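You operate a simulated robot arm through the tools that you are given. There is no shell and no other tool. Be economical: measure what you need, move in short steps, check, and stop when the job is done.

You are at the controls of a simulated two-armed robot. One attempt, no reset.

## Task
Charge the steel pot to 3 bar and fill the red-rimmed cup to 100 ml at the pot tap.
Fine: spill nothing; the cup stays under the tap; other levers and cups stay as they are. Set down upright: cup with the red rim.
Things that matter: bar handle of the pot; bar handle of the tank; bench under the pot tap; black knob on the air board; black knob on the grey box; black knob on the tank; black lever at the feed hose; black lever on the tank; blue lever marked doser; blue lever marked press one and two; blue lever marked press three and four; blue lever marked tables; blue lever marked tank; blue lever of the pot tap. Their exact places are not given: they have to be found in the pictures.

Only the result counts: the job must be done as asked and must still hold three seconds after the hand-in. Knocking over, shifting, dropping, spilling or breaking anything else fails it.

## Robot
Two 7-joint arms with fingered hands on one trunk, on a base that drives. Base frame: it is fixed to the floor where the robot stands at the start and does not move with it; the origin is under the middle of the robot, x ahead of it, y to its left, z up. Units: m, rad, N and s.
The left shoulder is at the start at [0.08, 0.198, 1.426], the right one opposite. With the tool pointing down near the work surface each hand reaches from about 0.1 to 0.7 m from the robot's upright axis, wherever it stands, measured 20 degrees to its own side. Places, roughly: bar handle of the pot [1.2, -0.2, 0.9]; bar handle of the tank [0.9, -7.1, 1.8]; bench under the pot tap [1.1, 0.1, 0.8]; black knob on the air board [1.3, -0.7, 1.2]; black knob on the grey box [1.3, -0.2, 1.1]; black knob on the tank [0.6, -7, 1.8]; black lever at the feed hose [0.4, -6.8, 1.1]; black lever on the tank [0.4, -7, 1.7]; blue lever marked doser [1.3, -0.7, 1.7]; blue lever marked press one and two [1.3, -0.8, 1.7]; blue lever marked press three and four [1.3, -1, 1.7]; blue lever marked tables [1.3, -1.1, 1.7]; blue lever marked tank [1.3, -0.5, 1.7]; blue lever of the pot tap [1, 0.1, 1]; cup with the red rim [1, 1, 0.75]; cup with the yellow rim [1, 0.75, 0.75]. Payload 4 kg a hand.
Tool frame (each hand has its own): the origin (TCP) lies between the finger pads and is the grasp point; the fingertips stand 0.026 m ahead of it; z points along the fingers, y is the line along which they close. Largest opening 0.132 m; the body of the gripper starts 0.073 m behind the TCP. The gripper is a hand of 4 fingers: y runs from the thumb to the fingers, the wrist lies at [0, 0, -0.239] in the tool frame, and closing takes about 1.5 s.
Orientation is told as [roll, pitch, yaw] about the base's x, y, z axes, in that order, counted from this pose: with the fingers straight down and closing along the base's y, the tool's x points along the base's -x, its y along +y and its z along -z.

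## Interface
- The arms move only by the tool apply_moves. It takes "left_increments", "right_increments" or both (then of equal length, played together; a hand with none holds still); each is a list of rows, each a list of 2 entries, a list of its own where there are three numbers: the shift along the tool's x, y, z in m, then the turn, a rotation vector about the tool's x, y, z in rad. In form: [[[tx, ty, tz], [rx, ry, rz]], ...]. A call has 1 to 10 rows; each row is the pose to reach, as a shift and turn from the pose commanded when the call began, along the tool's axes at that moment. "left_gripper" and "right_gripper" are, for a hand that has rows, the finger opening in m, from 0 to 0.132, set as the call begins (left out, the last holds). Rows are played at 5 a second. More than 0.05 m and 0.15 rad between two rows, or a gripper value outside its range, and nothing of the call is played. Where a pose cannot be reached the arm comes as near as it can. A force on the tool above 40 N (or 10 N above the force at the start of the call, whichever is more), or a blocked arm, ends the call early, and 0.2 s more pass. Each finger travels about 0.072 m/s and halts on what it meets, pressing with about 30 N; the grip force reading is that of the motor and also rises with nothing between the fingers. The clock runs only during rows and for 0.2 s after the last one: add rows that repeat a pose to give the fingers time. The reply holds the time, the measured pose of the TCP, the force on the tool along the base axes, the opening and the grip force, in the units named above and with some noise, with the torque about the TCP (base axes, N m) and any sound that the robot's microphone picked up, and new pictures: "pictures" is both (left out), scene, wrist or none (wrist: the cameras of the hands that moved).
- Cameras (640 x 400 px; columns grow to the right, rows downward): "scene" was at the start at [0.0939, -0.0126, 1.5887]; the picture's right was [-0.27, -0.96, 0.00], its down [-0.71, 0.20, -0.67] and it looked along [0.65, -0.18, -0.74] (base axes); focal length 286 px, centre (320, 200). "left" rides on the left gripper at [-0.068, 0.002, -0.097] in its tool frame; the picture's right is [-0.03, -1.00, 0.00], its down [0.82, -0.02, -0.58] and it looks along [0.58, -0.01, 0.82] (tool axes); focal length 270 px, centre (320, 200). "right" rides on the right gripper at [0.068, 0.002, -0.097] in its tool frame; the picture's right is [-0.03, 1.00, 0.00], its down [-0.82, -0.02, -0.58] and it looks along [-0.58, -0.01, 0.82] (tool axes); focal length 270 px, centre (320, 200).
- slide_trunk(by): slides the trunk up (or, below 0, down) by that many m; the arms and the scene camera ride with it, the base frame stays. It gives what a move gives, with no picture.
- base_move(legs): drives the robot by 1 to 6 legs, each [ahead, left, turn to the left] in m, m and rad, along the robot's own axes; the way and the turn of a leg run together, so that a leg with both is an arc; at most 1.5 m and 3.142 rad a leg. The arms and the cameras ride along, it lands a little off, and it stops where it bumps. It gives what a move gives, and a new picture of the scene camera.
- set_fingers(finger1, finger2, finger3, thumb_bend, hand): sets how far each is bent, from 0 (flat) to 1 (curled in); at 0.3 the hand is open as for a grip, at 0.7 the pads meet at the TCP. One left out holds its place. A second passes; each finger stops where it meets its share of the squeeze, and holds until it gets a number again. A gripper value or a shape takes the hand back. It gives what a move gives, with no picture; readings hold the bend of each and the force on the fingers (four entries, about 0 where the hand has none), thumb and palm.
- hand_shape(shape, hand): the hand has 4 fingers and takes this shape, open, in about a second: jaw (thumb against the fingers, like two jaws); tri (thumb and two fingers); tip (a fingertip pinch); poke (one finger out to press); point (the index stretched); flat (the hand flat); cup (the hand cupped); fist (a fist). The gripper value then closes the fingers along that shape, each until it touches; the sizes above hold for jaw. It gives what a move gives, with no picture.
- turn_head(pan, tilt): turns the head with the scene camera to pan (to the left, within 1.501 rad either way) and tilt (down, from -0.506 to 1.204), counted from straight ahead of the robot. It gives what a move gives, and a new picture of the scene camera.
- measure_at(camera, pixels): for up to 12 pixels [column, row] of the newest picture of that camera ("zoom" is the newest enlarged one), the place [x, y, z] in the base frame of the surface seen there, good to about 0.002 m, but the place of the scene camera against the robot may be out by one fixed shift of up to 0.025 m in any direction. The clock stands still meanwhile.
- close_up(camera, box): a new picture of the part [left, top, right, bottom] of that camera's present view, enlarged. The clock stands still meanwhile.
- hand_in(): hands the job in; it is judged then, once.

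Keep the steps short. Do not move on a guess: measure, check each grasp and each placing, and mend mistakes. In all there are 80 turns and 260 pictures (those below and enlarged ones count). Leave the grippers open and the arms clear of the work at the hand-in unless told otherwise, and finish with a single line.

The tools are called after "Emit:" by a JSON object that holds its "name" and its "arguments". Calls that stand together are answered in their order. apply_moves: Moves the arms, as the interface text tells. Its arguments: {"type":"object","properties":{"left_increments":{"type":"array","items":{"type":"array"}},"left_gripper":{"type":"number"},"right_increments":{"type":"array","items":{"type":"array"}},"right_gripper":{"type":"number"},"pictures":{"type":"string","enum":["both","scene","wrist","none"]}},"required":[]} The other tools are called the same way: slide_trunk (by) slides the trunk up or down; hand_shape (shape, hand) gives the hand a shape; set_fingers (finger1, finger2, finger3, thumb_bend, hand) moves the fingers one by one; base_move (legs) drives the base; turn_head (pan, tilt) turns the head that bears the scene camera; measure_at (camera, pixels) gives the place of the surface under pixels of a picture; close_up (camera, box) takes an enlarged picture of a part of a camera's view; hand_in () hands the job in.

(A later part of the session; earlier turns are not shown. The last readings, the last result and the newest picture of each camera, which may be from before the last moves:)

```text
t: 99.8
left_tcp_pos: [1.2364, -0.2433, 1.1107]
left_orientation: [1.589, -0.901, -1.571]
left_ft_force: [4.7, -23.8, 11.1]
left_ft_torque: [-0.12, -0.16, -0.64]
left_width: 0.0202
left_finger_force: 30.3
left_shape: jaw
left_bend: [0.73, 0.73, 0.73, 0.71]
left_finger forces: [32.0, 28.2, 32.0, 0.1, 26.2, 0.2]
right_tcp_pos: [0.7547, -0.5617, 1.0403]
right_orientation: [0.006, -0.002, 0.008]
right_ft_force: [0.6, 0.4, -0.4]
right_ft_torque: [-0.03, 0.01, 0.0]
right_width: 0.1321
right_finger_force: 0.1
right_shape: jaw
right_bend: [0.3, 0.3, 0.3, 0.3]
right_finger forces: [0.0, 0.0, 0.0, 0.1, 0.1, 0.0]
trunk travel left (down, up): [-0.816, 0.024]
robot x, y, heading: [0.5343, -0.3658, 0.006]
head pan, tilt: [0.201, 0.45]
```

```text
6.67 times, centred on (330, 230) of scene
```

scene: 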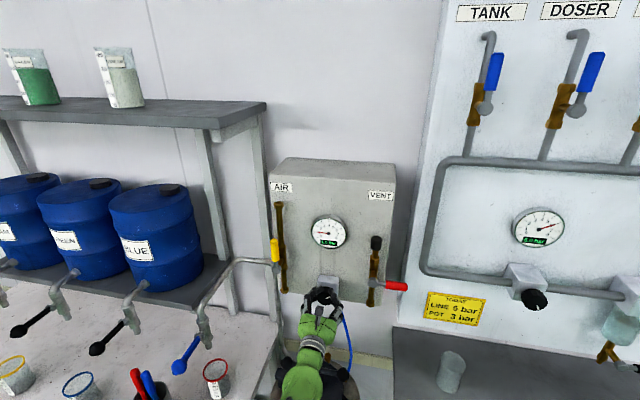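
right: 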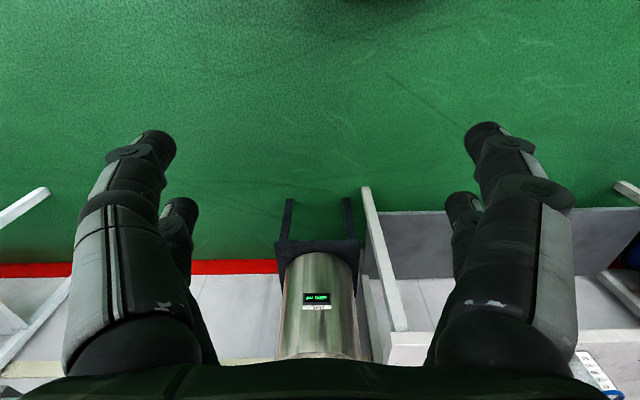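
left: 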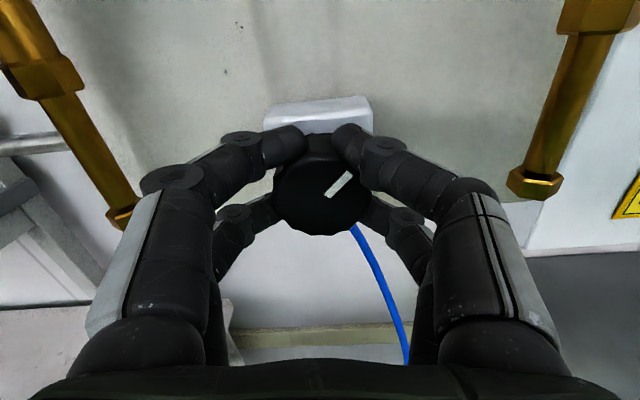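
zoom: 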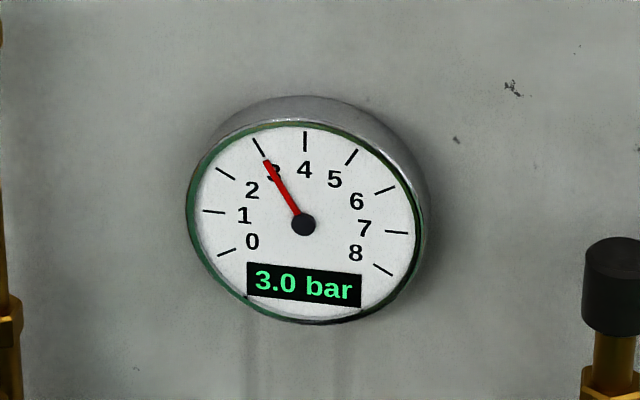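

3.0 bar. I open the fingers and back straight off.

Emit:
{"name": "apply_moves", "arguments": {"left_increments": [[[0, 0, 0], [0, 0, 0]], [[0, 0, 0], [0, 0, 0]], [[0, 0, 0], [0, 0, 0]], [[0, 0, 0], [0, 0, 0]], [[0, 0, 0], [0, 0, 0]], [[0, 0, 0], [0, 0, 0]], [[0, 0, -0.04], [0, 0, 0]], [[0, 0, -0.08], [0, 0, 0]], [[0, 0, -0.12], [0, 0, 0]]], "left_gripper": 0.132, "pictures": "both"}}

Emit:
{"name": "close_up", "arguments": {"camera": "scene", "box": [290, 200, 370, 260]}}

```text
t: 101.8
left_tcp_pos: [1.1154, -0.2405, 1.1121]
left_orientation: [1.59, -0.904, -1.573]
left_ft_force: [0.5, -0.7, -0.3]
left_ft_torque: [0.01, 0.01, -0.02]
left_width: 0.1319
left_finger_force: 0.1
left_shape: jaw
left_bend: [0.3, 0.3, 0.3, 0.3]
left_finger forces: [0.1, 0.1, 0.0, 0.1, 0.1, 0.0]
right_tcp_pos: [0.7545, -0.5555, 1.0427]
right_orientation: [0.0, -0.004, 0.006]
right_ft_force: [-0.4, 0.3, 0.3]
right_ft_torque: [0.02, 0.02, 0.0]
right_width: 0.1318
right_finger_force: 0.1
right_shape: jaw
right_bend: [0.3, 0.3, 0.3, 0.3]
right_finger forces: [0.0, 0.1, 0.0, 0.0, 0.1, 0.0]
trunk travel left (down, up): [-0.816, 0.024]
robot x, y, heading: [0.5383, -0.3655, 0.003]
head pan, tilt: [0.201, 0.45]
```

scene: 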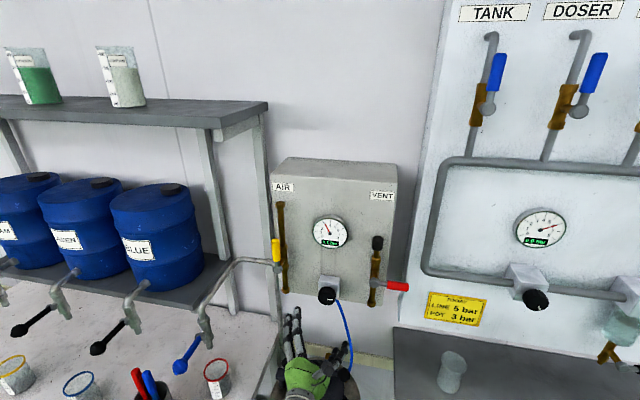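
left: 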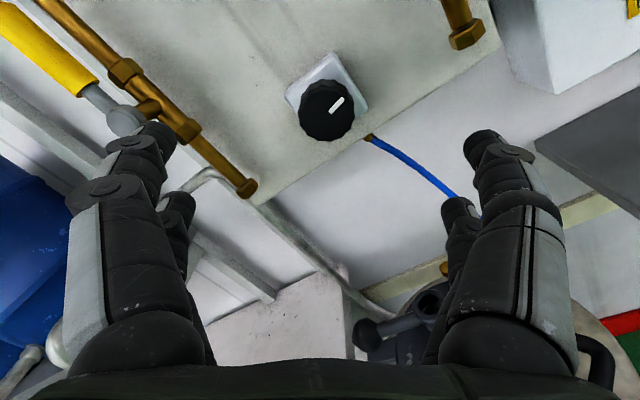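

```text
6.67 times, centred on (330, 230) of scene
```

zoom: 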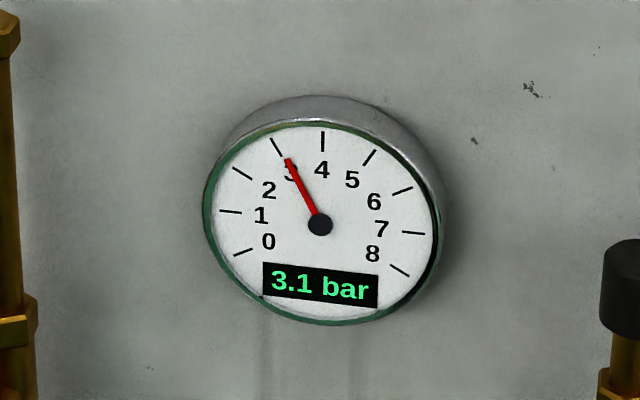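

It reads 3.1 after release; I wait to see where it settles.

Emit:
{"name": "apply_moves", "arguments": {"left_increments": [[[0, 0, 0], [0, 0, 0]], [[0, 0, 0], [0, 0, 0]], [[0, 0, 0], [0, 0, 0]], [[0, 0, 0], [0, 0, 0]], [[0, 0, 0], [0, 0, 0]], [[0, 0, 0], [0, 0, 0]], [[0, 0, 0], [0, 0, 0]], [[0, 0, 0], [0, 0, 0]], [[0, 0, 0], [0, 0, 0]], [[0, 0, 0], [0, 0, 0]]], "pictures": "none"}}

Emit:
{"name": "close_up", "arguments": {"camera": "scene", "box": [290, 200, 370, 260]}}

```text
t: 104.0
left_tcp_pos: [1.1152, -0.2408, 1.11]
left_orientation: [1.584, -0.903, -1.569]
left_ft_force: [0.8, 0.0, 0.2]
left_ft_torque: [0.0, 0.0, 0.03]
left_width: 0.132
left_finger_force: 0.1
left_shape: jaw
left_bend: [0.3, 0.3, 0.3, 0.3]
left_finger forces: [0.0, 0.0, 0.0, 0.0, 0.0, 0.1]
right_tcp_pos: [0.7545, -0.5557, 1.0418]
right_orientation: [-0.001, -0.001, 0.006]
right_ft_force: [-0.1, 0.3, 0.5]
right_ft_torque: [0.0, -0.04, 0.01]
right_width: 0.1322
right_finger_force: 0.0
right_shape: jaw
right_bend: [0.3, 0.3, 0.3, 0.3]
right_finger forces: [0.0, 0.0, 0.0, 0.1, 0.1, 0.0]
trunk travel left (down, up): [-0.816, 0.024]
robot x, y, heading: [0.535, -0.3664, 0.008]
head pan, tilt: [0.201, 0.45]
```

```text
6.67 times, centred on (330, 230) of scene
```

zoom: 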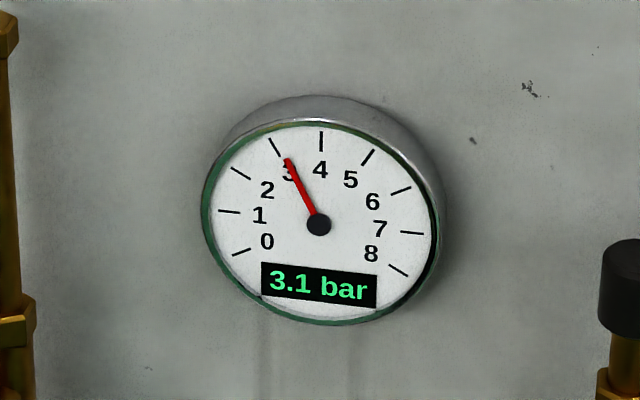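

Steady 3.1; I regrip and trim slightly anticlockwise.

Emit:
{"name": "apply_moves", "arguments": {"left_increments": [[[0, 0, 0.04], [0, 0, 0]], [[0, 0, 0.08], [0, 0, 0]], [[0, 0, 0.121], [0, 0, 0]], [[0, 0, 0.121], [0, 0, 0]]], "left_gripper": 0.11, "pictures": "wrist"}}

Emit:
{"name": "apply_moves", "arguments": {"left_increments": [[[0, 0, 0], [0, 0, 0]], [[0, 0, 0], [0, 0, 0]], [[0, 0, 0], [0, 0, 0]], [[0, 0, 0], [0, 0, 0]], [[0, 0, 0], [0, 0, 0]], [[0, 0, 0], [0, 0, 0]], [[0, 0, 0], [0, 0, 0]], [[0, 0, 0], [0, 0, 0]], [[0, 0, 0], [0, 0, 0]], [[0, 0, 0], [0, 0, 0]]], "left_gripper": 0.015, "pictures": "none"}}

Emit:
{"name": "close_up", "arguments": {"camera": "scene", "box": [290, 200, 370, 260]}}

```text
t: 105.0
left_tcp_pos: [1.237, -0.2372, 1.1116]
left_orientation: [1.585, -0.905, -1.571]
left_ft_force: [0.1, -0.7, -0.7]
left_ft_torque: [0.04, -0.01, -0.01]
left_width: 0.1102
left_finger_force: 0.0
left_shape: jaw
left_bend: [0.56, 0.56, 0.56, 0.4]
left_finger forces: [0.0, 0.0, 0.0, 0.0, 0.0, 0.1]
right_tcp_pos: [0.7547, -0.5559, 1.0421]
right_orientation: [-0.002, -0.002, 0.008]
right_ft_force: [0.2, 0.0, 0.0]
right_ft_torque: [-0.04, 0.03, 0.0]
right_width: 0.1318
right_finger_force: 0.0
right_shape: jaw
right_bend: [0.3, 0.3, 0.3, 0.3]
right_finger forces: [0.0, 0.0, 0.0, 0.0, 0.0, 0.0]
trunk travel left (down, up): [-0.816, 0.024]
robot x, y, heading: [0.5384, -0.3639, 0.011]
head pan, tilt: [0.201, 0.45]
```

left: 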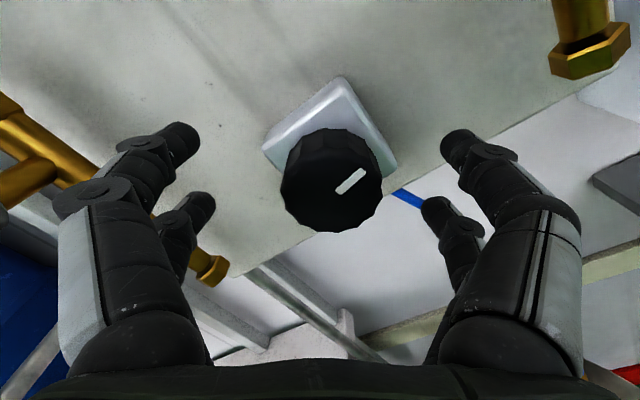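

```text
t: 107.2
left_tcp_pos: [1.2375, -0.2376, 1.11]
left_orientation: [1.587, -0.904, -1.568]
left_ft_force: [3.7, 0.7, 1.0]
left_ft_torque: [0.01, -0.03, 0.02]
left_width: 0.0279
left_finger_force: 29.9
left_shape: jaw
left_bend: [0.72, 0.73, 0.73, 0.7]
left_finger forces: [27.8, 29.3, 28.7, 0.1, 21.0, 0.1]
right_tcp_pos: [0.7561, -0.5566, 1.0417]
right_orientation: [0.001, -0.002, 0.007]
right_ft_force: [0.0, 0.3, 0.9]
right_ft_torque: [0.01, 0.0, 0.0]
right_width: 0.1319
right_finger_force: 0.1
right_shape: jaw
right_bend: [0.3, 0.3, 0.3, 0.3]
right_finger forces: [0.0, 0.0, 0.0, 0.1, 0.0, 0.0]
trunk travel left (down, up): [-0.816, 0.024]
robot x, y, heading: [0.5358, -0.3646, 0.01]
head pan, tilt: [0.201, 0.45]
```

```text
6.67 times, centred on (330, 230) of scene
```

zoom: 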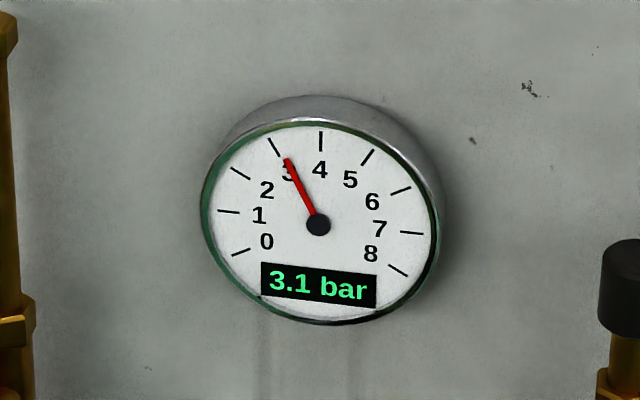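

Fresh grip with no side force. I trim 0.05 rad anticlockwise and wait.

Emit:
{"name": "apply_moves", "arguments": {"left_increments": [[[0, 0, 0], [0, 0, -0.025]], [[0, 0, 0], [0, 0, -0.05]], [[0, 0, 0], [0, 0, -0.05]], [[0, 0, 0], [0, 0, -0.05]], [[0, 0, 0], [0, 0, -0.05]], [[0, 0, 0], [0, 0, -0.05]], [[0, 0, 0], [0, 0, -0.05]], [[0, 0, 0], [0, 0, -0.05]], [[0, 0, 0], [0, 0, -0.05]], [[0, 0, 0], [0, 0, -0.05]]], "pictures": "none"}}

Emit:
{"name": "close_up", "arguments": {"camera": "scene", "box": [290, 200, 370, 260]}}

```text
t: 109.4
left_tcp_pos: [1.2366, -0.2375, 1.1096]
left_orientation: [1.587, -0.952, -1.573]
left_ft_force: [5.6, -1.0, 7.5]
left_ft_torque: [-0.04, -0.13, -0.02]
left_width: 0.0276
left_finger_force: 30.1
left_shape: jaw
left_bend: [0.72, 0.73, 0.73, 0.7]
left_finger forces: [30.7, 30.2, 27.8, 0.0, 21.4, 0.0]
right_tcp_pos: [0.7557, -0.5562, 1.0427]
right_orientation: [0.0, -0.003, 0.006]
right_ft_force: [0.1, -0.2, -0.7]
right_ft_torque: [0.02, -0.02, 0.01]
right_width: 0.1318
right_finger_force: 0.0
right_shape: jaw
right_bend: [0.3, 0.3, 0.3, 0.3]
right_finger forces: [0.0, 0.0, 0.1, 0.0, 0.0, 0.2]
trunk travel left (down, up): [-0.816, 0.024]
robot x, y, heading: [0.5359, -0.3631, 0.007]
head pan, tilt: [0.201, 0.45]
```

```text
6.67 times, centred on (330, 230) of scene
```

zoom: 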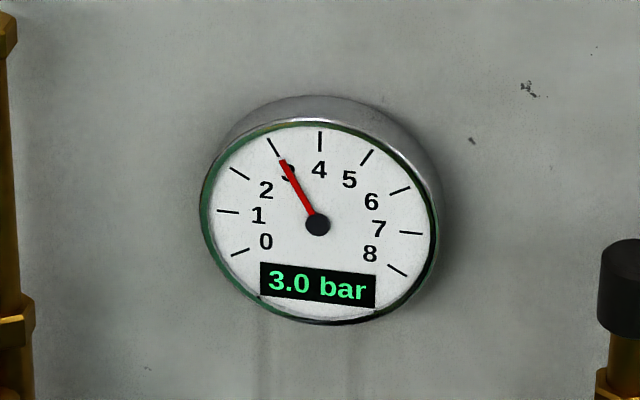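

The regulator relieves, reading 3.0 now. I release, back off and recheck.

Emit:
{"name": "apply_moves", "arguments": {"left_increments": [[[0, 0, 0], [0, 0, 0]], [[0, 0, 0], [0, 0, 0]], [[0, 0, 0], [0, 0, 0]], [[0, 0, 0], [0, 0, 0]], [[0, 0, 0], [0, 0, 0]], [[0, 0, 0], [0, 0, 0]], [[0, 0, -0.04], [0, 0, 0]], [[0, 0, -0.08], [0, 0, 0]], [[0, 0, -0.12], [0, 0, 0]], [[0, 0, -0.12], [0, 0, 0]]], "left_gripper": 0.132, "pictures": "none"}}

Emit:
{"name": "apply_moves", "arguments": {"left_increments": [[[0, 0, 0], [0, 0, -0.15]], [[0, 0, 0], [0, 0, -0.3]], [[0, 0, 0], [0, 0, -0.45]], [[0, 0, 0], [0, 0, -0.6]], [[0, 0, 0], [0, 0, -0.6]], [[0, 0, 0], [0, 0, -0.6]]], "left_gripper": 0.132, "pictures": "none"}}

Emit:
{"name": "close_up", "arguments": {"camera": "scene", "box": [290, 200, 370, 260]}}

Emit:
{"name": "close_up", "arguments": {"camera": "scene", "box": [160, 270, 260, 400]}}

```text
t: 111.6
left_tcp_pos: [1.1182, -0.238, 1.109]
left_orientation: [1.585, -0.953, -1.57]
left_ft_force: [1.1, -0.2, 0.7]
left_ft_torque: [0.02, 0.0, -0.01]
left_width: 0.132
left_finger_force: 0.0
left_shape: jaw
left_bend: [0.3, 0.3, 0.3, 0.3]
left_finger forces: [0.1, 0.0, 0.0, 0.0, 0.0, 0.1]
right_tcp_pos: [0.755, -0.5564, 1.0409]
right_orientation: [0.0, -0.004, 0.008]
right_ft_force: [0.7, -0.8, -0.3]
right_ft_torque: [0.0, 0.03, -0.01]
right_width: 0.1317
right_finger_force: 0.0
right_shape: jaw
right_bend: [0.3, 0.3, 0.3, 0.3]
right_finger forces: [0.0, 0.0, 0.0, 0.1, 0.0, 0.0]
trunk travel left (down, up): [-0.816, 0.024]
robot x, y, heading: [0.5401, -0.368, 0.006]
head pan, tilt: [0.201, 0.45]
```

```text
t: 113.0
left_tcp_pos: [1.1183, -0.2385, 1.1081]
left_orientation: [2.098, -1.552, -2.083]
left_ft_force: [-0.3, -0.3, 0.7]
left_ft_torque: [-0.01, 0.05, 0.05]
left_width: 0.1323
left_finger_force: 0.0
left_shape: jaw
left_bend: [0.3, 0.3, 0.3, 0.3]
left_finger forces: [0.1, 0.0, 0.1, 0.1, 0.1, 0.0]
right_tcp_pos: [0.7556, -0.5557, 1.042]
right_orientation: [0.0, -0.004, 0.008]
right_ft_force: [0.2, 0.7, -0.1]
right_ft_torque: [0.01, 0.01, 0.0]
right_width: 0.1319
right_finger_force: 0.0
right_shape: jaw
right_bend: [0.3, 0.3, 0.3, 0.3]
right_finger forces: [0.0, 0.0, 0.0, 0.0, 0.0, 0.0]
trunk travel left (down, up): [-0.816, 0.024]
robot x, y, heading: [0.5383, -0.3682, 0.007]
head pan, tilt: [0.201, 0.45]
```

```text
6.67 times, centred on (330, 230) of scene
```

zoom: 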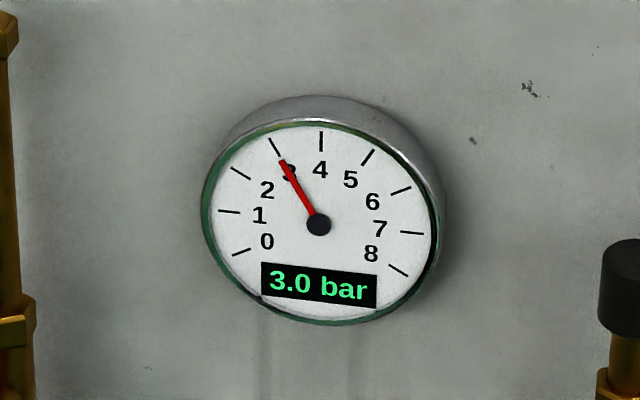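

```text
3.08 times, centred on (210, 335) of scene
```

zoom: 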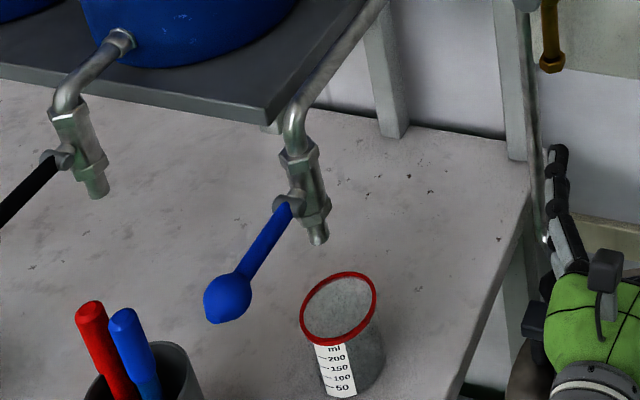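

3.0 bar holds. Now the tap: the blue lever sticks out toward me from the hub. I back off, lower 0.07 and shift left to face its ball, and look.

Emit:
{"name": "base_move", "arguments": {"legs": [[-0.22, 0, 0], [0, 0.315, 0]]}}

Emit:
{"name": "slide_trunk", "arguments": {"by": -0.05}}

Emit:
{"name": "turn_head", "arguments": {"pan": 0.0, "tilt": 0.7}}

Emit:
{"name": "apply_moves", "arguments": {"left_increments": [[[0, 0, 0], [0, 0, 0]]], "pictures": "wrist"}}

```text
t: 116.4
left_tcp_pos: [0.8938, 0.0746, 1.1079]
left_orientation: [2.044, -1.548, -2.027]
left_ft_force: [-0.4, -0.5, -0.8]
left_ft_torque: [0.0, -0.01, 0.01]
left_width: 0.1318
left_finger_force: 0.1
left_shape: jaw
left_bend: [0.3, 0.3, 0.3, 0.3]
left_finger forces: [0.0, 0.0, 0.0, 0.1, 0.0, 0.1]
right_tcp_pos: [0.5333, -0.2426, 1.0421]
right_orientation: [0.004, -0.003, 0.01]
right_ft_force: [-0.1, -0.5, 0.0]
right_ft_torque: [0.05, -0.03, 0.01]
right_width: 0.1317
right_finger_force: 0.1
right_shape: jaw
right_bend: [0.3, 0.3, 0.3, 0.3]
right_finger forces: [0.0, 0.0, 0.0, 0.1, 0.0, 0.1]
trunk travel left (down, up): [-0.816, 0.024]
robot x, y, heading: [0.3166, -0.0508, 0.01]
head pan, tilt: [0.201, 0.45]
```

scene: 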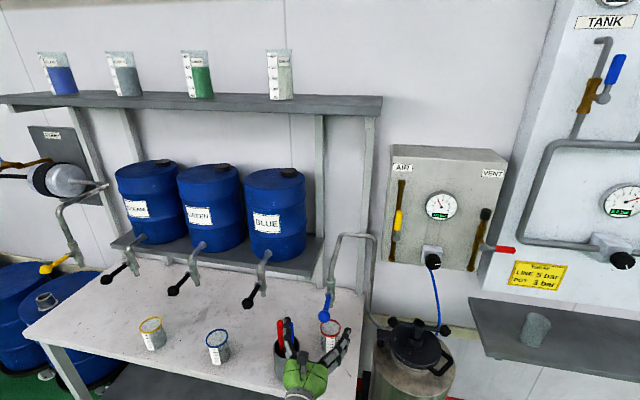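

```text
t: 117.3
left_tcp_pos: [0.8958, 0.0785, 1.0576]
left_orientation: [2.108, -1.55, -2.093]
left_ft_force: [-0.6, 0.4, -0.6]
left_ft_torque: [0.01, 0.01, -0.01]
left_width: 0.1321
left_finger_force: 0.0
left_shape: jaw
left_bend: [0.3, 0.3, 0.3, 0.3]
left_finger forces: [0.0, 0.1, 0.1, 0.1, 0.0, 0.0]
right_tcp_pos: [0.5337, -0.2408, 0.9918]
right_orientation: [0.001, -0.002, 0.011]
right_ft_force: [-0.5, -0.2, -0.1]
right_ft_torque: [-0.04, 0.0, 0.02]
right_width: 0.1319
right_finger_force: 0.0
right_shape: jaw
right_bend: [0.3, 0.3, 0.3, 0.3]
right_finger forces: [0.0, 0.1, 0.0, 0.1, 0.0, 0.1]
trunk travel left (down, up): [-0.766, 0.074]
robot x, y, heading: [0.3186, -0.0503, 0.01]
head pan, tilt: [0.201, 0.45]
```

```text
t: 118.0
left_tcp_pos: [0.8956, 0.0776, 1.0578]
left_orientation: [2.087, -1.553, -2.072]
left_ft_force: [-0.3, 0.5, 0.1]
left_ft_torque: [0.0, 0.0, 0.01]
left_width: 0.1317
left_finger_force: 0.0
left_shape: jaw
left_bend: [0.3, 0.3, 0.3, 0.3]
left_finger forces: [0.0, 0.1, 0.1, 0.0, 0.0, 0.1]
right_tcp_pos: [0.5333, -0.2405, 0.9915]
right_orientation: [-0.001, -0.004, 0.01]
right_ft_force: [-0.8, 0.1, -0.5]
right_ft_torque: [0.01, 0.01, 0.02]
right_width: 0.1319
right_finger_force: 0.2
right_shape: jaw
right_bend: [0.3, 0.3, 0.3, 0.3]
right_finger forces: [0.0, 0.1, 0.1, 0.1, 0.0, 0.0]
trunk travel left (down, up): [-0.766, 0.074]
robot x, y, heading: [0.3137, -0.0479, 0.011]
head pan, tilt: [0.0, 0.7]
```

scene: 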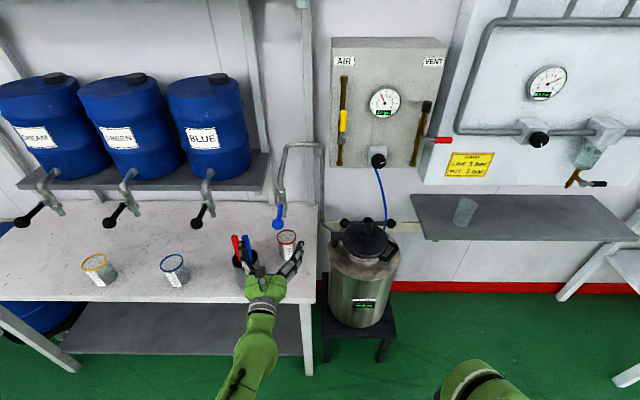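

```text
t: 118.5
left_tcp_pos: [0.8958, 0.0772, 1.0582]
left_orientation: [2.081, -1.552, -2.064]
left_ft_force: [-0.2, 0.0, -0.2]
left_ft_torque: [0.0, 0.02, 0.0]
left_width: 0.1319
left_finger_force: 0.1
left_shape: jaw
left_bend: [0.3, 0.3, 0.3, 0.3]
left_finger forces: [0.0, 0.1, 0.0, 0.0, 0.1, 0.0]
right_tcp_pos: [0.5334, -0.2406, 0.991]
right_orientation: [0.0, -0.003, 0.01]
right_ft_force: [-0.9, 0.1, 0.1]
right_ft_torque: [0.03, -0.01, 0.0]
right_width: 0.1318
right_finger_force: 0.0
right_shape: jaw
right_bend: [0.3, 0.3, 0.3, 0.3]
right_finger forces: [0.0, 0.1, 0.0, 0.0, 0.1, 0.0]
trunk travel left (down, up): [-0.766, 0.074]
robot x, y, heading: [0.3141, -0.0495, 0.013]
head pan, tilt: [0.0, 0.7]
```

left: 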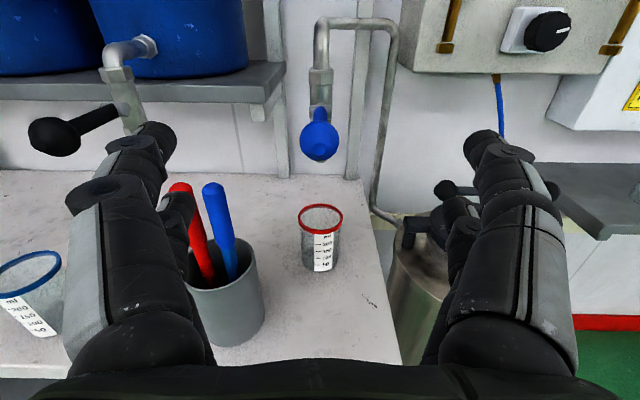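

Emit:
{"name": "close_up", "arguments": {"camera": "left", "box": [270, 10, 400, 170]}}

Emit:
{"name": "close_up", "arguments": {"camera": "left", "box": [20, 20, 170, 170]}}

Emit:
{"name": "measure_at", "arguments": {"camera": "left", "pixels": [[320, 145], [302, 142], [337, 142], [320, 125], [320, 160], [321, 113], [321, 85], [322, 75], [180, 200], [212, 190], [320, 215], [320, 270]]}}

```text
2.50 times, centred on (335, 90) of left
```

zoom: 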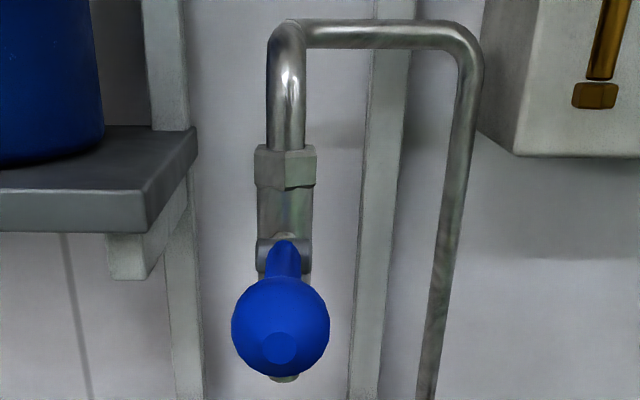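

```text
2.67 times, centred on (95, 95) of left
```

zoom: 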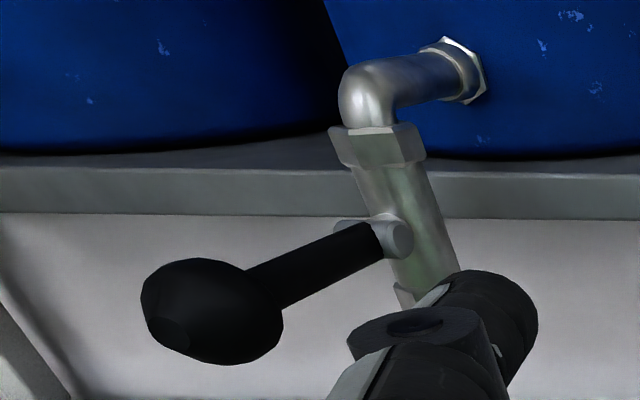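

```text
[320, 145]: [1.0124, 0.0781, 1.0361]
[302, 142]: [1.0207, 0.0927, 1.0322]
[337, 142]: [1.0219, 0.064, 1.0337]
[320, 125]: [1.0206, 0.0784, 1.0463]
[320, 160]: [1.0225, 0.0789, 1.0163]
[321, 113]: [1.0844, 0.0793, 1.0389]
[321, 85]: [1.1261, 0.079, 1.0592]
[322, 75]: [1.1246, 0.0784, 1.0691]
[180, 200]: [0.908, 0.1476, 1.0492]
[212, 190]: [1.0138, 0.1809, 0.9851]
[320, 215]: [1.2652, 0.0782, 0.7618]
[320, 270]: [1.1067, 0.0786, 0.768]
```

The tap's hub axle runs across (along y), so the lever swings up or down; its ball centre is [1.030, 0.0785, 1.032]. I approach it with the hand yawed slightly so it stays clear of the pens.

Emit:
{"name": "apply_moves", "arguments": {"left_increments": [[[0.006, 0, 0.0], [-0.08, 0, 0]], [[0.012, 0, 0.0], [-0.16, 0, 0]], [[0.018, 0, 0.01], [-0.25, 0, 0]], [[0.0235, 0, 0.05], [-0.25, 0, 0]], [[0.0235, 0, 0.092], [-0.25, 0, 0]], [[0.0235, 0, 0.134], [-0.25, 0, 0]], [[0.0235, 0, 0.134], [-0.25, 0, 0]]], "left_gripper": 0.08, "pictures": "both"}}

```text
t: 120.0
left_tcp_pos: [1.0301, 0.0796, 1.0351]
left_orientation: [2.333, -1.552, -2.069]
left_ft_force: [-1.1, 1.4, -0.3]
left_ft_torque: [-0.05, -0.05, 0.03]
left_width: 0.0805
left_finger_force: 0.1
left_shape: jaw
left_bend: [0.71, 0.71, 0.71, 0.7]
left_finger forces: [0.1, 0.0, 0.0, 0.1, 0.0, 0.0]
right_tcp_pos: [0.5319, -0.2411, 0.9914]
right_orientation: [0.0, -0.002, 0.01]
right_ft_force: [0.1, 0.5, -0.1]
right_ft_torque: [-0.01, -0.01, 0.01]
right_width: 0.1317
right_finger_force: 0.0
right_shape: jaw
right_bend: [0.3, 0.3, 0.3, 0.3]
right_finger forces: [0.0, 0.0, 0.1, 0.0, 0.1, 0.0]
trunk travel left (down, up): [-0.766, 0.074]
robot x, y, heading: [0.316, -0.0525, 0.012]
head pan, tilt: [0.0, 0.7]
```

scene: 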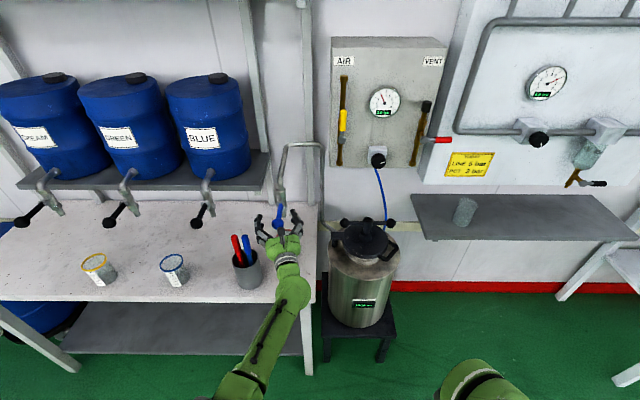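
left: 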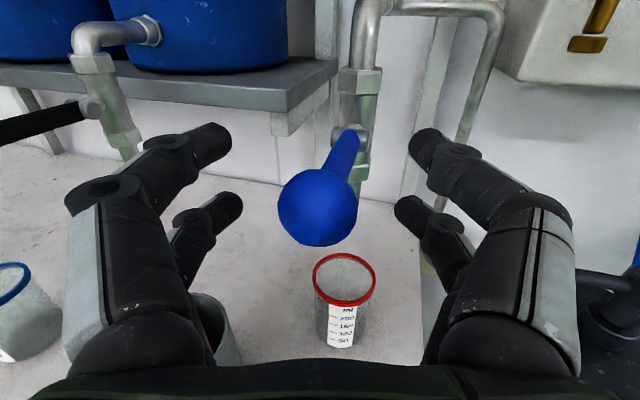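

The ball sits between the fingers, and the wrist camera sees the cup. I close on it and read the pot level as baseline.

Emit:
{"name": "apply_moves", "arguments": {"left_increments": [[[0, 0, 0], [0, 0, 0]], [[0, 0, 0], [0, 0, 0]], [[0, 0, 0], [0, 0, 0]], [[0, 0, 0], [0, 0, 0]], [[0, 0, 0], [0, 0, 0]], [[0, 0, 0], [0, 0, 0]]], "left_gripper": 0.02, "pictures": "wrist"}}

Emit:
{"name": "close_up", "arguments": {"camera": "scene", "box": [250, 190, 410, 330]}}

```text
t: 121.5
left_tcp_pos: [1.0279, 0.0784, 1.0353]
left_orientation: [2.341, -1.551, -2.074]
left_ft_force: [-0.3, 1.4, -0.5]
left_ft_torque: [0.0, 0.02, 0.02]
left_width: 0.0202
left_finger_force: 0.0
left_shape: jaw
left_bend: [0.73, 0.73, 0.73, 0.7]
left_finger forces: [0.0, 0.0, 0.0, 0.0, 0.0, 0.0]
right_tcp_pos: [0.534, -0.2422, 0.9915]
right_orientation: [-0.001, -0.005, 0.012]
right_ft_force: [-0.4, 2.0, -0.5]
right_ft_torque: [0.01, 0.03, -0.03]
right_width: 0.1318
right_finger_force: 0.0
right_shape: jaw
right_bend: [0.3, 0.3, 0.3, 0.3]
right_finger forces: [0.0, 0.1, 0.0, 0.0, 0.0, 0.1]
trunk travel left (down, up): [-0.766, 0.074]
robot x, y, heading: [0.3174, -0.0542, 0.014]
head pan, tilt: [0.0, 0.7]
```

left: 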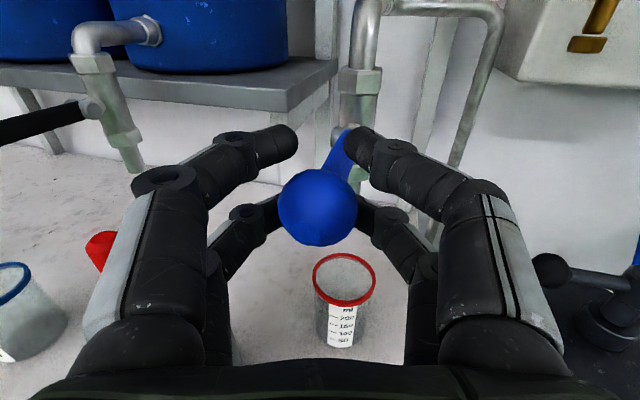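

```text
2.86 times, centred on (330, 260) of scene
```

zoom: 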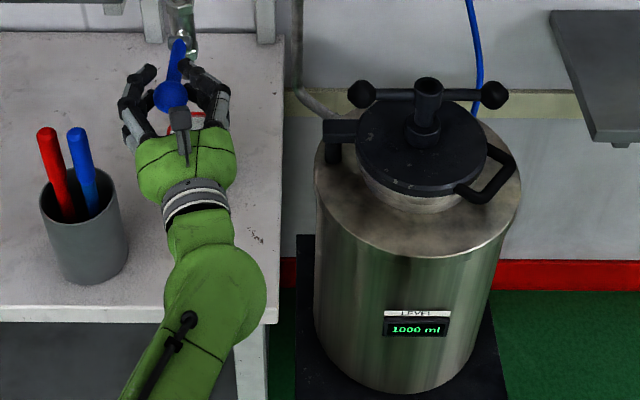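

Emit:
{"name": "apply_moves", "arguments": {"left_increments": [[[0, 0, 0], [0, 0, 0]], [[0, 0, 0], [0, 0, 0]], [[0, 0, 0], [0, 0, 0]], [[0, 0, 0], [0, 0, 0]]], "left_gripper": 0.0, "pictures": "wrist"}}

```text
t: 122.5
left_tcp_pos: [1.0311, 0.0798, 1.0321]
left_orientation: [2.197, -1.555, -1.933]
left_ft_force: [8.2, 3.1, -5.4]
left_ft_torque: [0.03, -0.08, -0.01]
left_width: 0.0
left_finger_force: 29.4
left_shape: jaw
left_bend: [0.61, 0.72, 0.72, 0.7]
left_finger forces: [0.0, 0.1, 0.0, 0.0, 0.9, 0.0]
right_tcp_pos: [0.5364, -0.2401, 0.9916]
right_orientation: [-0.001, -0.002, 0.01]
right_ft_force: [0.3, -0.1, 0.7]
right_ft_torque: [0.0, 0.02, -0.03]
right_width: 0.132
right_finger_force: 0.1
right_shape: jaw
right_bend: [0.3, 0.3, 0.3, 0.3]
right_finger forces: [0.0, 0.0, 0.0, 0.0, 0.1, 0.1]
trunk travel left (down, up): [-0.766, 0.074]
robot x, y, heading: [0.3154, -0.0518, 0.005]
head pan, tilt: [0.0, 0.7]
```

left: 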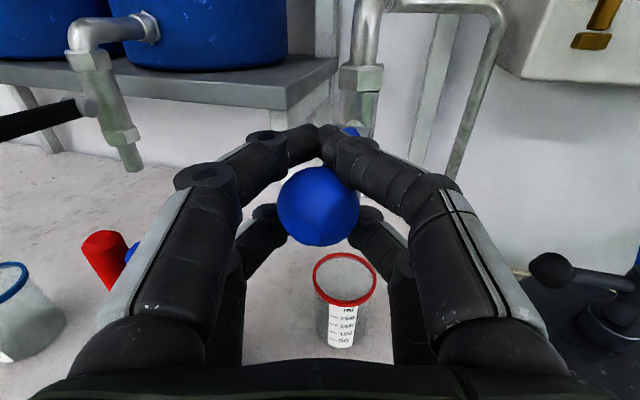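

The fingers cage the lever neck. I test downward 0.015 first and look.

Emit:
{"name": "apply_moves", "arguments": {"left_increments": [[[0.007, 0, 0], [0, 0, 0]], [[0.015, 0, 0], [0, 0, 0]]], "pictures": "wrist"}}

Emit:
{"name": "close_up", "arguments": {"camera": "scene", "box": [250, 170, 410, 330]}}

```text
t: 123.0
left_tcp_pos: [1.0328, 0.081, 1.0214]
left_orientation: [2.409, -1.551, -2.142]
left_ft_force: [6.6, 1.4, 4.8]
left_ft_torque: [0.02, -0.16, -0.02]
left_width: 0.0
left_finger_force: 30.4
left_shape: jaw
left_bend: [0.61, 0.72, 0.71, 0.7]
left_finger forces: [0.0, 0.0, 0.1, 0.0, 3.0, 0.0]
right_tcp_pos: [0.5347, -0.2407, 0.9915]
right_orientation: [0.0, -0.004, 0.012]
right_ft_force: [-1.1, -0.3, 0.3]
right_ft_torque: [-0.01, -0.01, -0.02]
right_width: 0.1317
right_finger_force: 0.0
right_shape: jaw
right_bend: [0.3, 0.3, 0.3, 0.3]
right_finger forces: [0.1, 0.1, 0.0, 0.1, 0.0, 0.0]
trunk travel left (down, up): [-0.766, 0.074]
robot x, y, heading: [0.3183, -0.0534, 0.01]
head pan, tilt: [0.0, 0.7]
```

left: 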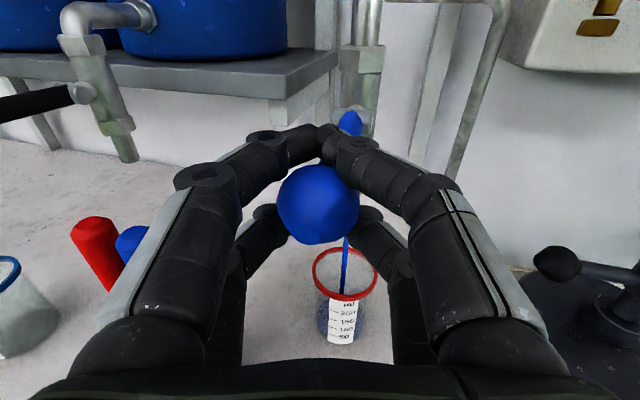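

```text
2.50 times, centred on (330, 250) of scene
```

zoom: 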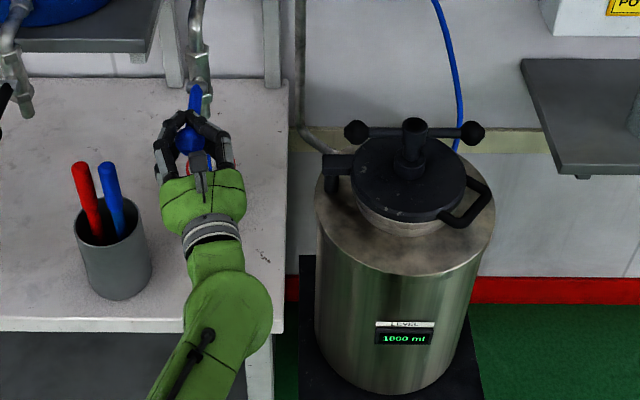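

A thin stream runs into the cup. I check the level, with the clock standing still.

Emit:
{"name": "close_up", "arguments": {"camera": "scene", "box": [335, 290, 395, 320]}}

Emit:
{"name": "close_up", "arguments": {"camera": "left", "box": [300, 230, 390, 350]}}

```text
10.67 times, centred on (365, 305) of scene
```

zoom: 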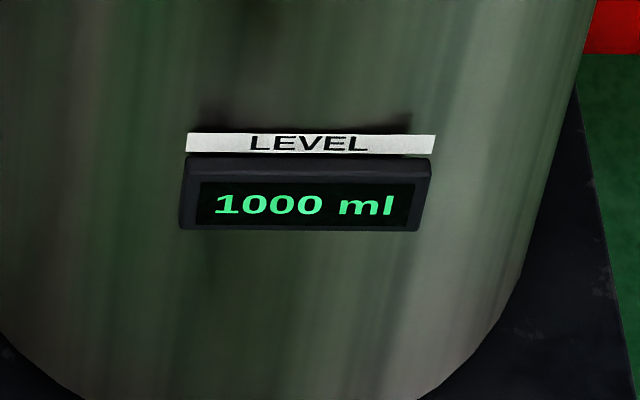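

```text
3.33 times, centred on (345, 290) of left
```

zoom: 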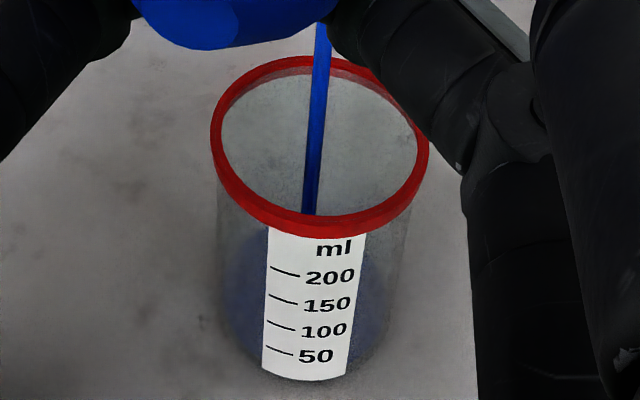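

Emit:
{"name": "apply_moves", "arguments": {"left_increments": [[[0, 0, 0], [0, 0, 0]], [[0, 0, 0], [0, 0, 0]], [[0, 0, 0], [0, 0, 0]]], "pictures": "wrist"}}

Emit:
{"name": "close_up", "arguments": {"camera": "scene", "box": [335, 290, 395, 320]}}

Emit:
{"name": "close_up", "arguments": {"camera": "left", "box": [300, 230, 390, 350]}}

```text
t: 123.8
left_tcp_pos: [1.0304, 0.0794, 1.0208]
left_orientation: [2.322, -1.551, -2.055]
left_ft_force: [9.1, 0.6, 5.4]
left_ft_torque: [-0.02, -0.15, -0.06]
left_width: 0.0001
left_finger_force: 29.9
left_shape: jaw
left_bend: [0.61, 0.72, 0.71, 0.7]
left_finger forces: [0.1, 0.1, 0.1, 0.1, 3.8, 0.0]
right_tcp_pos: [0.5333, -0.241, 0.9909]
right_orientation: [0.001, -0.003, 0.01]
right_ft_force: [-0.6, -0.7, 0.9]
right_ft_torque: [0.0, 0.03, 0.01]
right_width: 0.1317
right_finger_force: 0.1
right_shape: jaw
right_bend: [0.3, 0.3, 0.3, 0.3]
right_finger forces: [0.0, 0.1, 0.1, 0.0, 0.0, 0.1]
trunk travel left (down, up): [-0.766, 0.074]
robot x, y, heading: [0.3154, -0.0509, 0.014]
head pan, tilt: [0.0, 0.7]
```

left: 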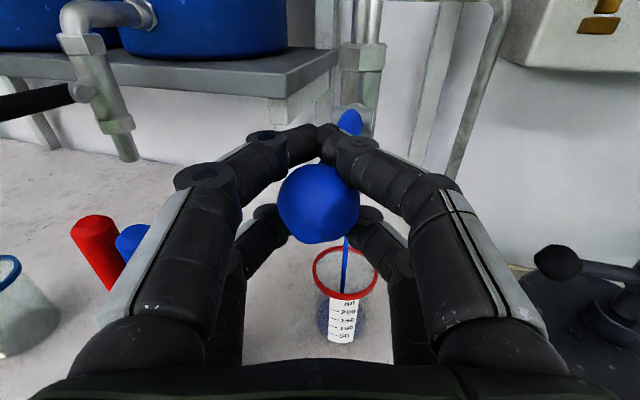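

```text
10.67 times, centred on (365, 305) of scene
```

zoom: 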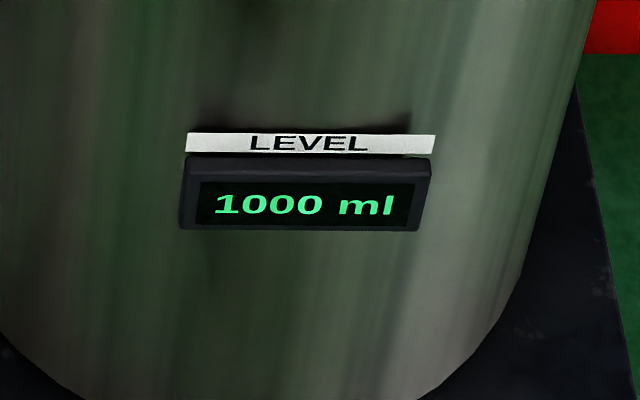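

```text
3.33 times, centred on (345, 290) of left
```

zoom: 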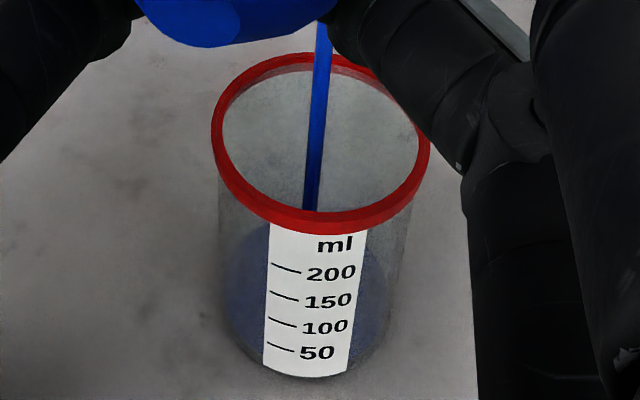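

Flow is slow; the display still reads 1000. I hold 2 s more.

Emit:
{"name": "apply_moves", "arguments": {"left_increments": [[[0, 0, 0], [0, 0, 0]], [[0, 0, 0], [0, 0, 0]], [[0, 0, 0], [0, 0, 0]], [[0, 0, 0], [0, 0, 0]], [[0, 0, 0], [0, 0, 0]], [[0, 0, 0], [0, 0, 0]], [[0, 0, 0], [0, 0, 0]], [[0, 0, 0], [0, 0, 0]]], "pictures": "wrist"}}

Emit:
{"name": "close_up", "arguments": {"camera": "scene", "box": [335, 290, 395, 320]}}

Emit:
{"name": "close_up", "arguments": {"camera": "left", "box": [300, 230, 390, 350]}}

```text
t: 125.7
left_tcp_pos: [1.0304, 0.0799, 1.0199]
left_orientation: [2.305, -1.551, -2.038]
left_ft_force: [9.3, -0.9, 4.3]
left_ft_torque: [-0.02, -0.18, -0.02]
left_width: 0.0
left_finger_force: 29.9
left_shape: jaw
left_bend: [0.61, 0.72, 0.71, 0.7]
left_finger forces: [0.1, 0.0, 0.0, 0.1, 3.9, 0.1]
right_tcp_pos: [0.5348, -0.2401, 0.9907]
right_orientation: [0.0, -0.003, 0.01]
right_ft_force: [1.2, 0.2, 0.1]
right_ft_torque: [0.02, 0.0, 0.0]
right_width: 0.1318
right_finger_force: 0.0
right_shape: jaw
right_bend: [0.3, 0.3, 0.3, 0.3]
right_finger forces: [0.1, 0.1, 0.1, 0.1, 0.0, 0.0]
trunk travel left (down, up): [-0.766, 0.074]
robot x, y, heading: [0.3151, -0.053, 0.007]
head pan, tilt: [0.0, 0.7]
```

left: 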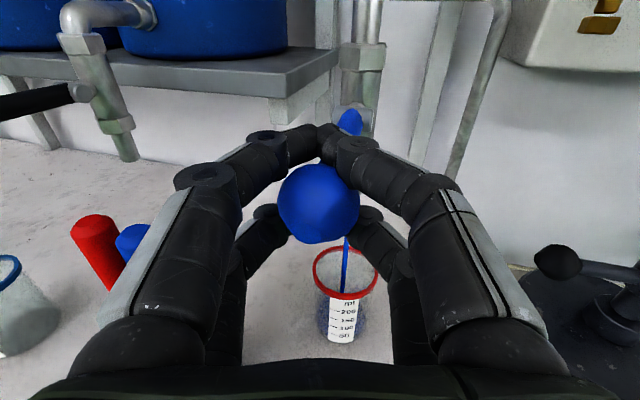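

```text
10.67 times, centred on (365, 305) of scene
```

zoom: 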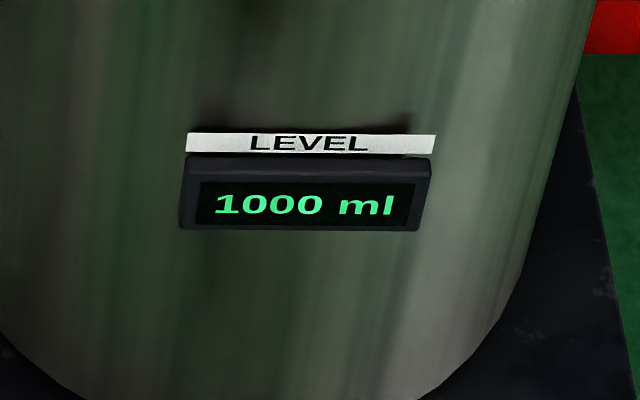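

```text
3.33 times, centred on (345, 290) of left
```

zoom: 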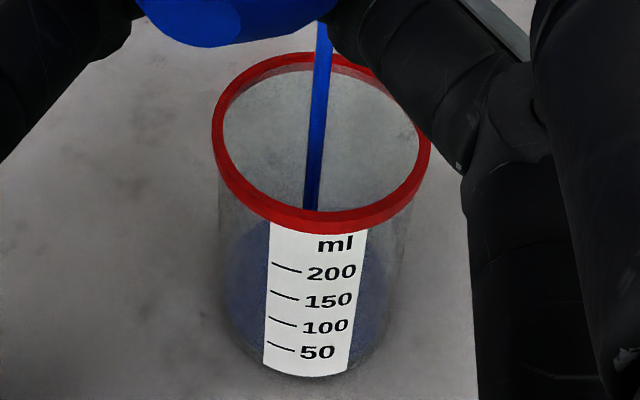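

Emit:
{"name": "measure_at", "arguments": {"camera": "zoom", "pixels": [[260, 190], [280, 150], [320, 195], [370, 190], [320, 110], [240, 300], [400, 300], [315, 360], [315, 290]]}}

Emit:
{"name": "close_up", "arguments": {"camera": "scene", "box": [255, 215, 315, 260]}}

```text
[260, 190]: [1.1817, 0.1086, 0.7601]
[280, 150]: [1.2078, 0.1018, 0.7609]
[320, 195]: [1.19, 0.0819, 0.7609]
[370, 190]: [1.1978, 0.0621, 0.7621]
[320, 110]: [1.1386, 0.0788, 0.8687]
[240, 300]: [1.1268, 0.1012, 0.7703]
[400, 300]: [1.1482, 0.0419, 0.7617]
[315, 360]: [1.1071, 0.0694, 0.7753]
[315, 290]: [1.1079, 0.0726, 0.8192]
```

```text
8.89 times, centred on (285, 238) of scene
```

zoom: 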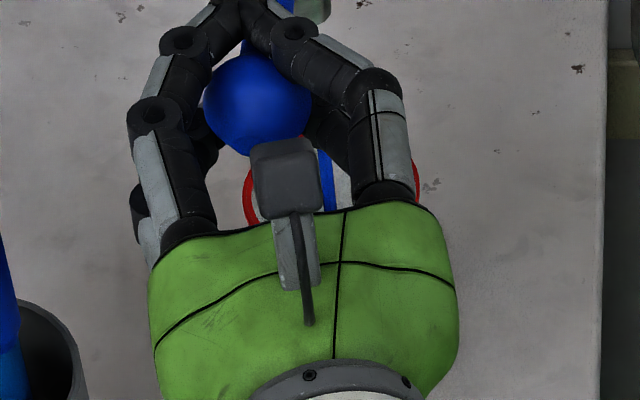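

Emit:
{"name": "measure_at", "arguments": {"camera": "left", "pixels": [[325, 299], [325, 303], [325, 308], [325, 315], [325, 322], [363, 300], [363, 308], [363, 316], [363, 324]]}}

```text
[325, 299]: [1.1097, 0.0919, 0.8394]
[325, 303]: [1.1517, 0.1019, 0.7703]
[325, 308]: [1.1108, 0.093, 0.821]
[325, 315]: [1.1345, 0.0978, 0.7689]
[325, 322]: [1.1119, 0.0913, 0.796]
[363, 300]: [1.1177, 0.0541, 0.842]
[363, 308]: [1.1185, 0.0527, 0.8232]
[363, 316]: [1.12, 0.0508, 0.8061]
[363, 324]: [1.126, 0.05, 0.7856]
```

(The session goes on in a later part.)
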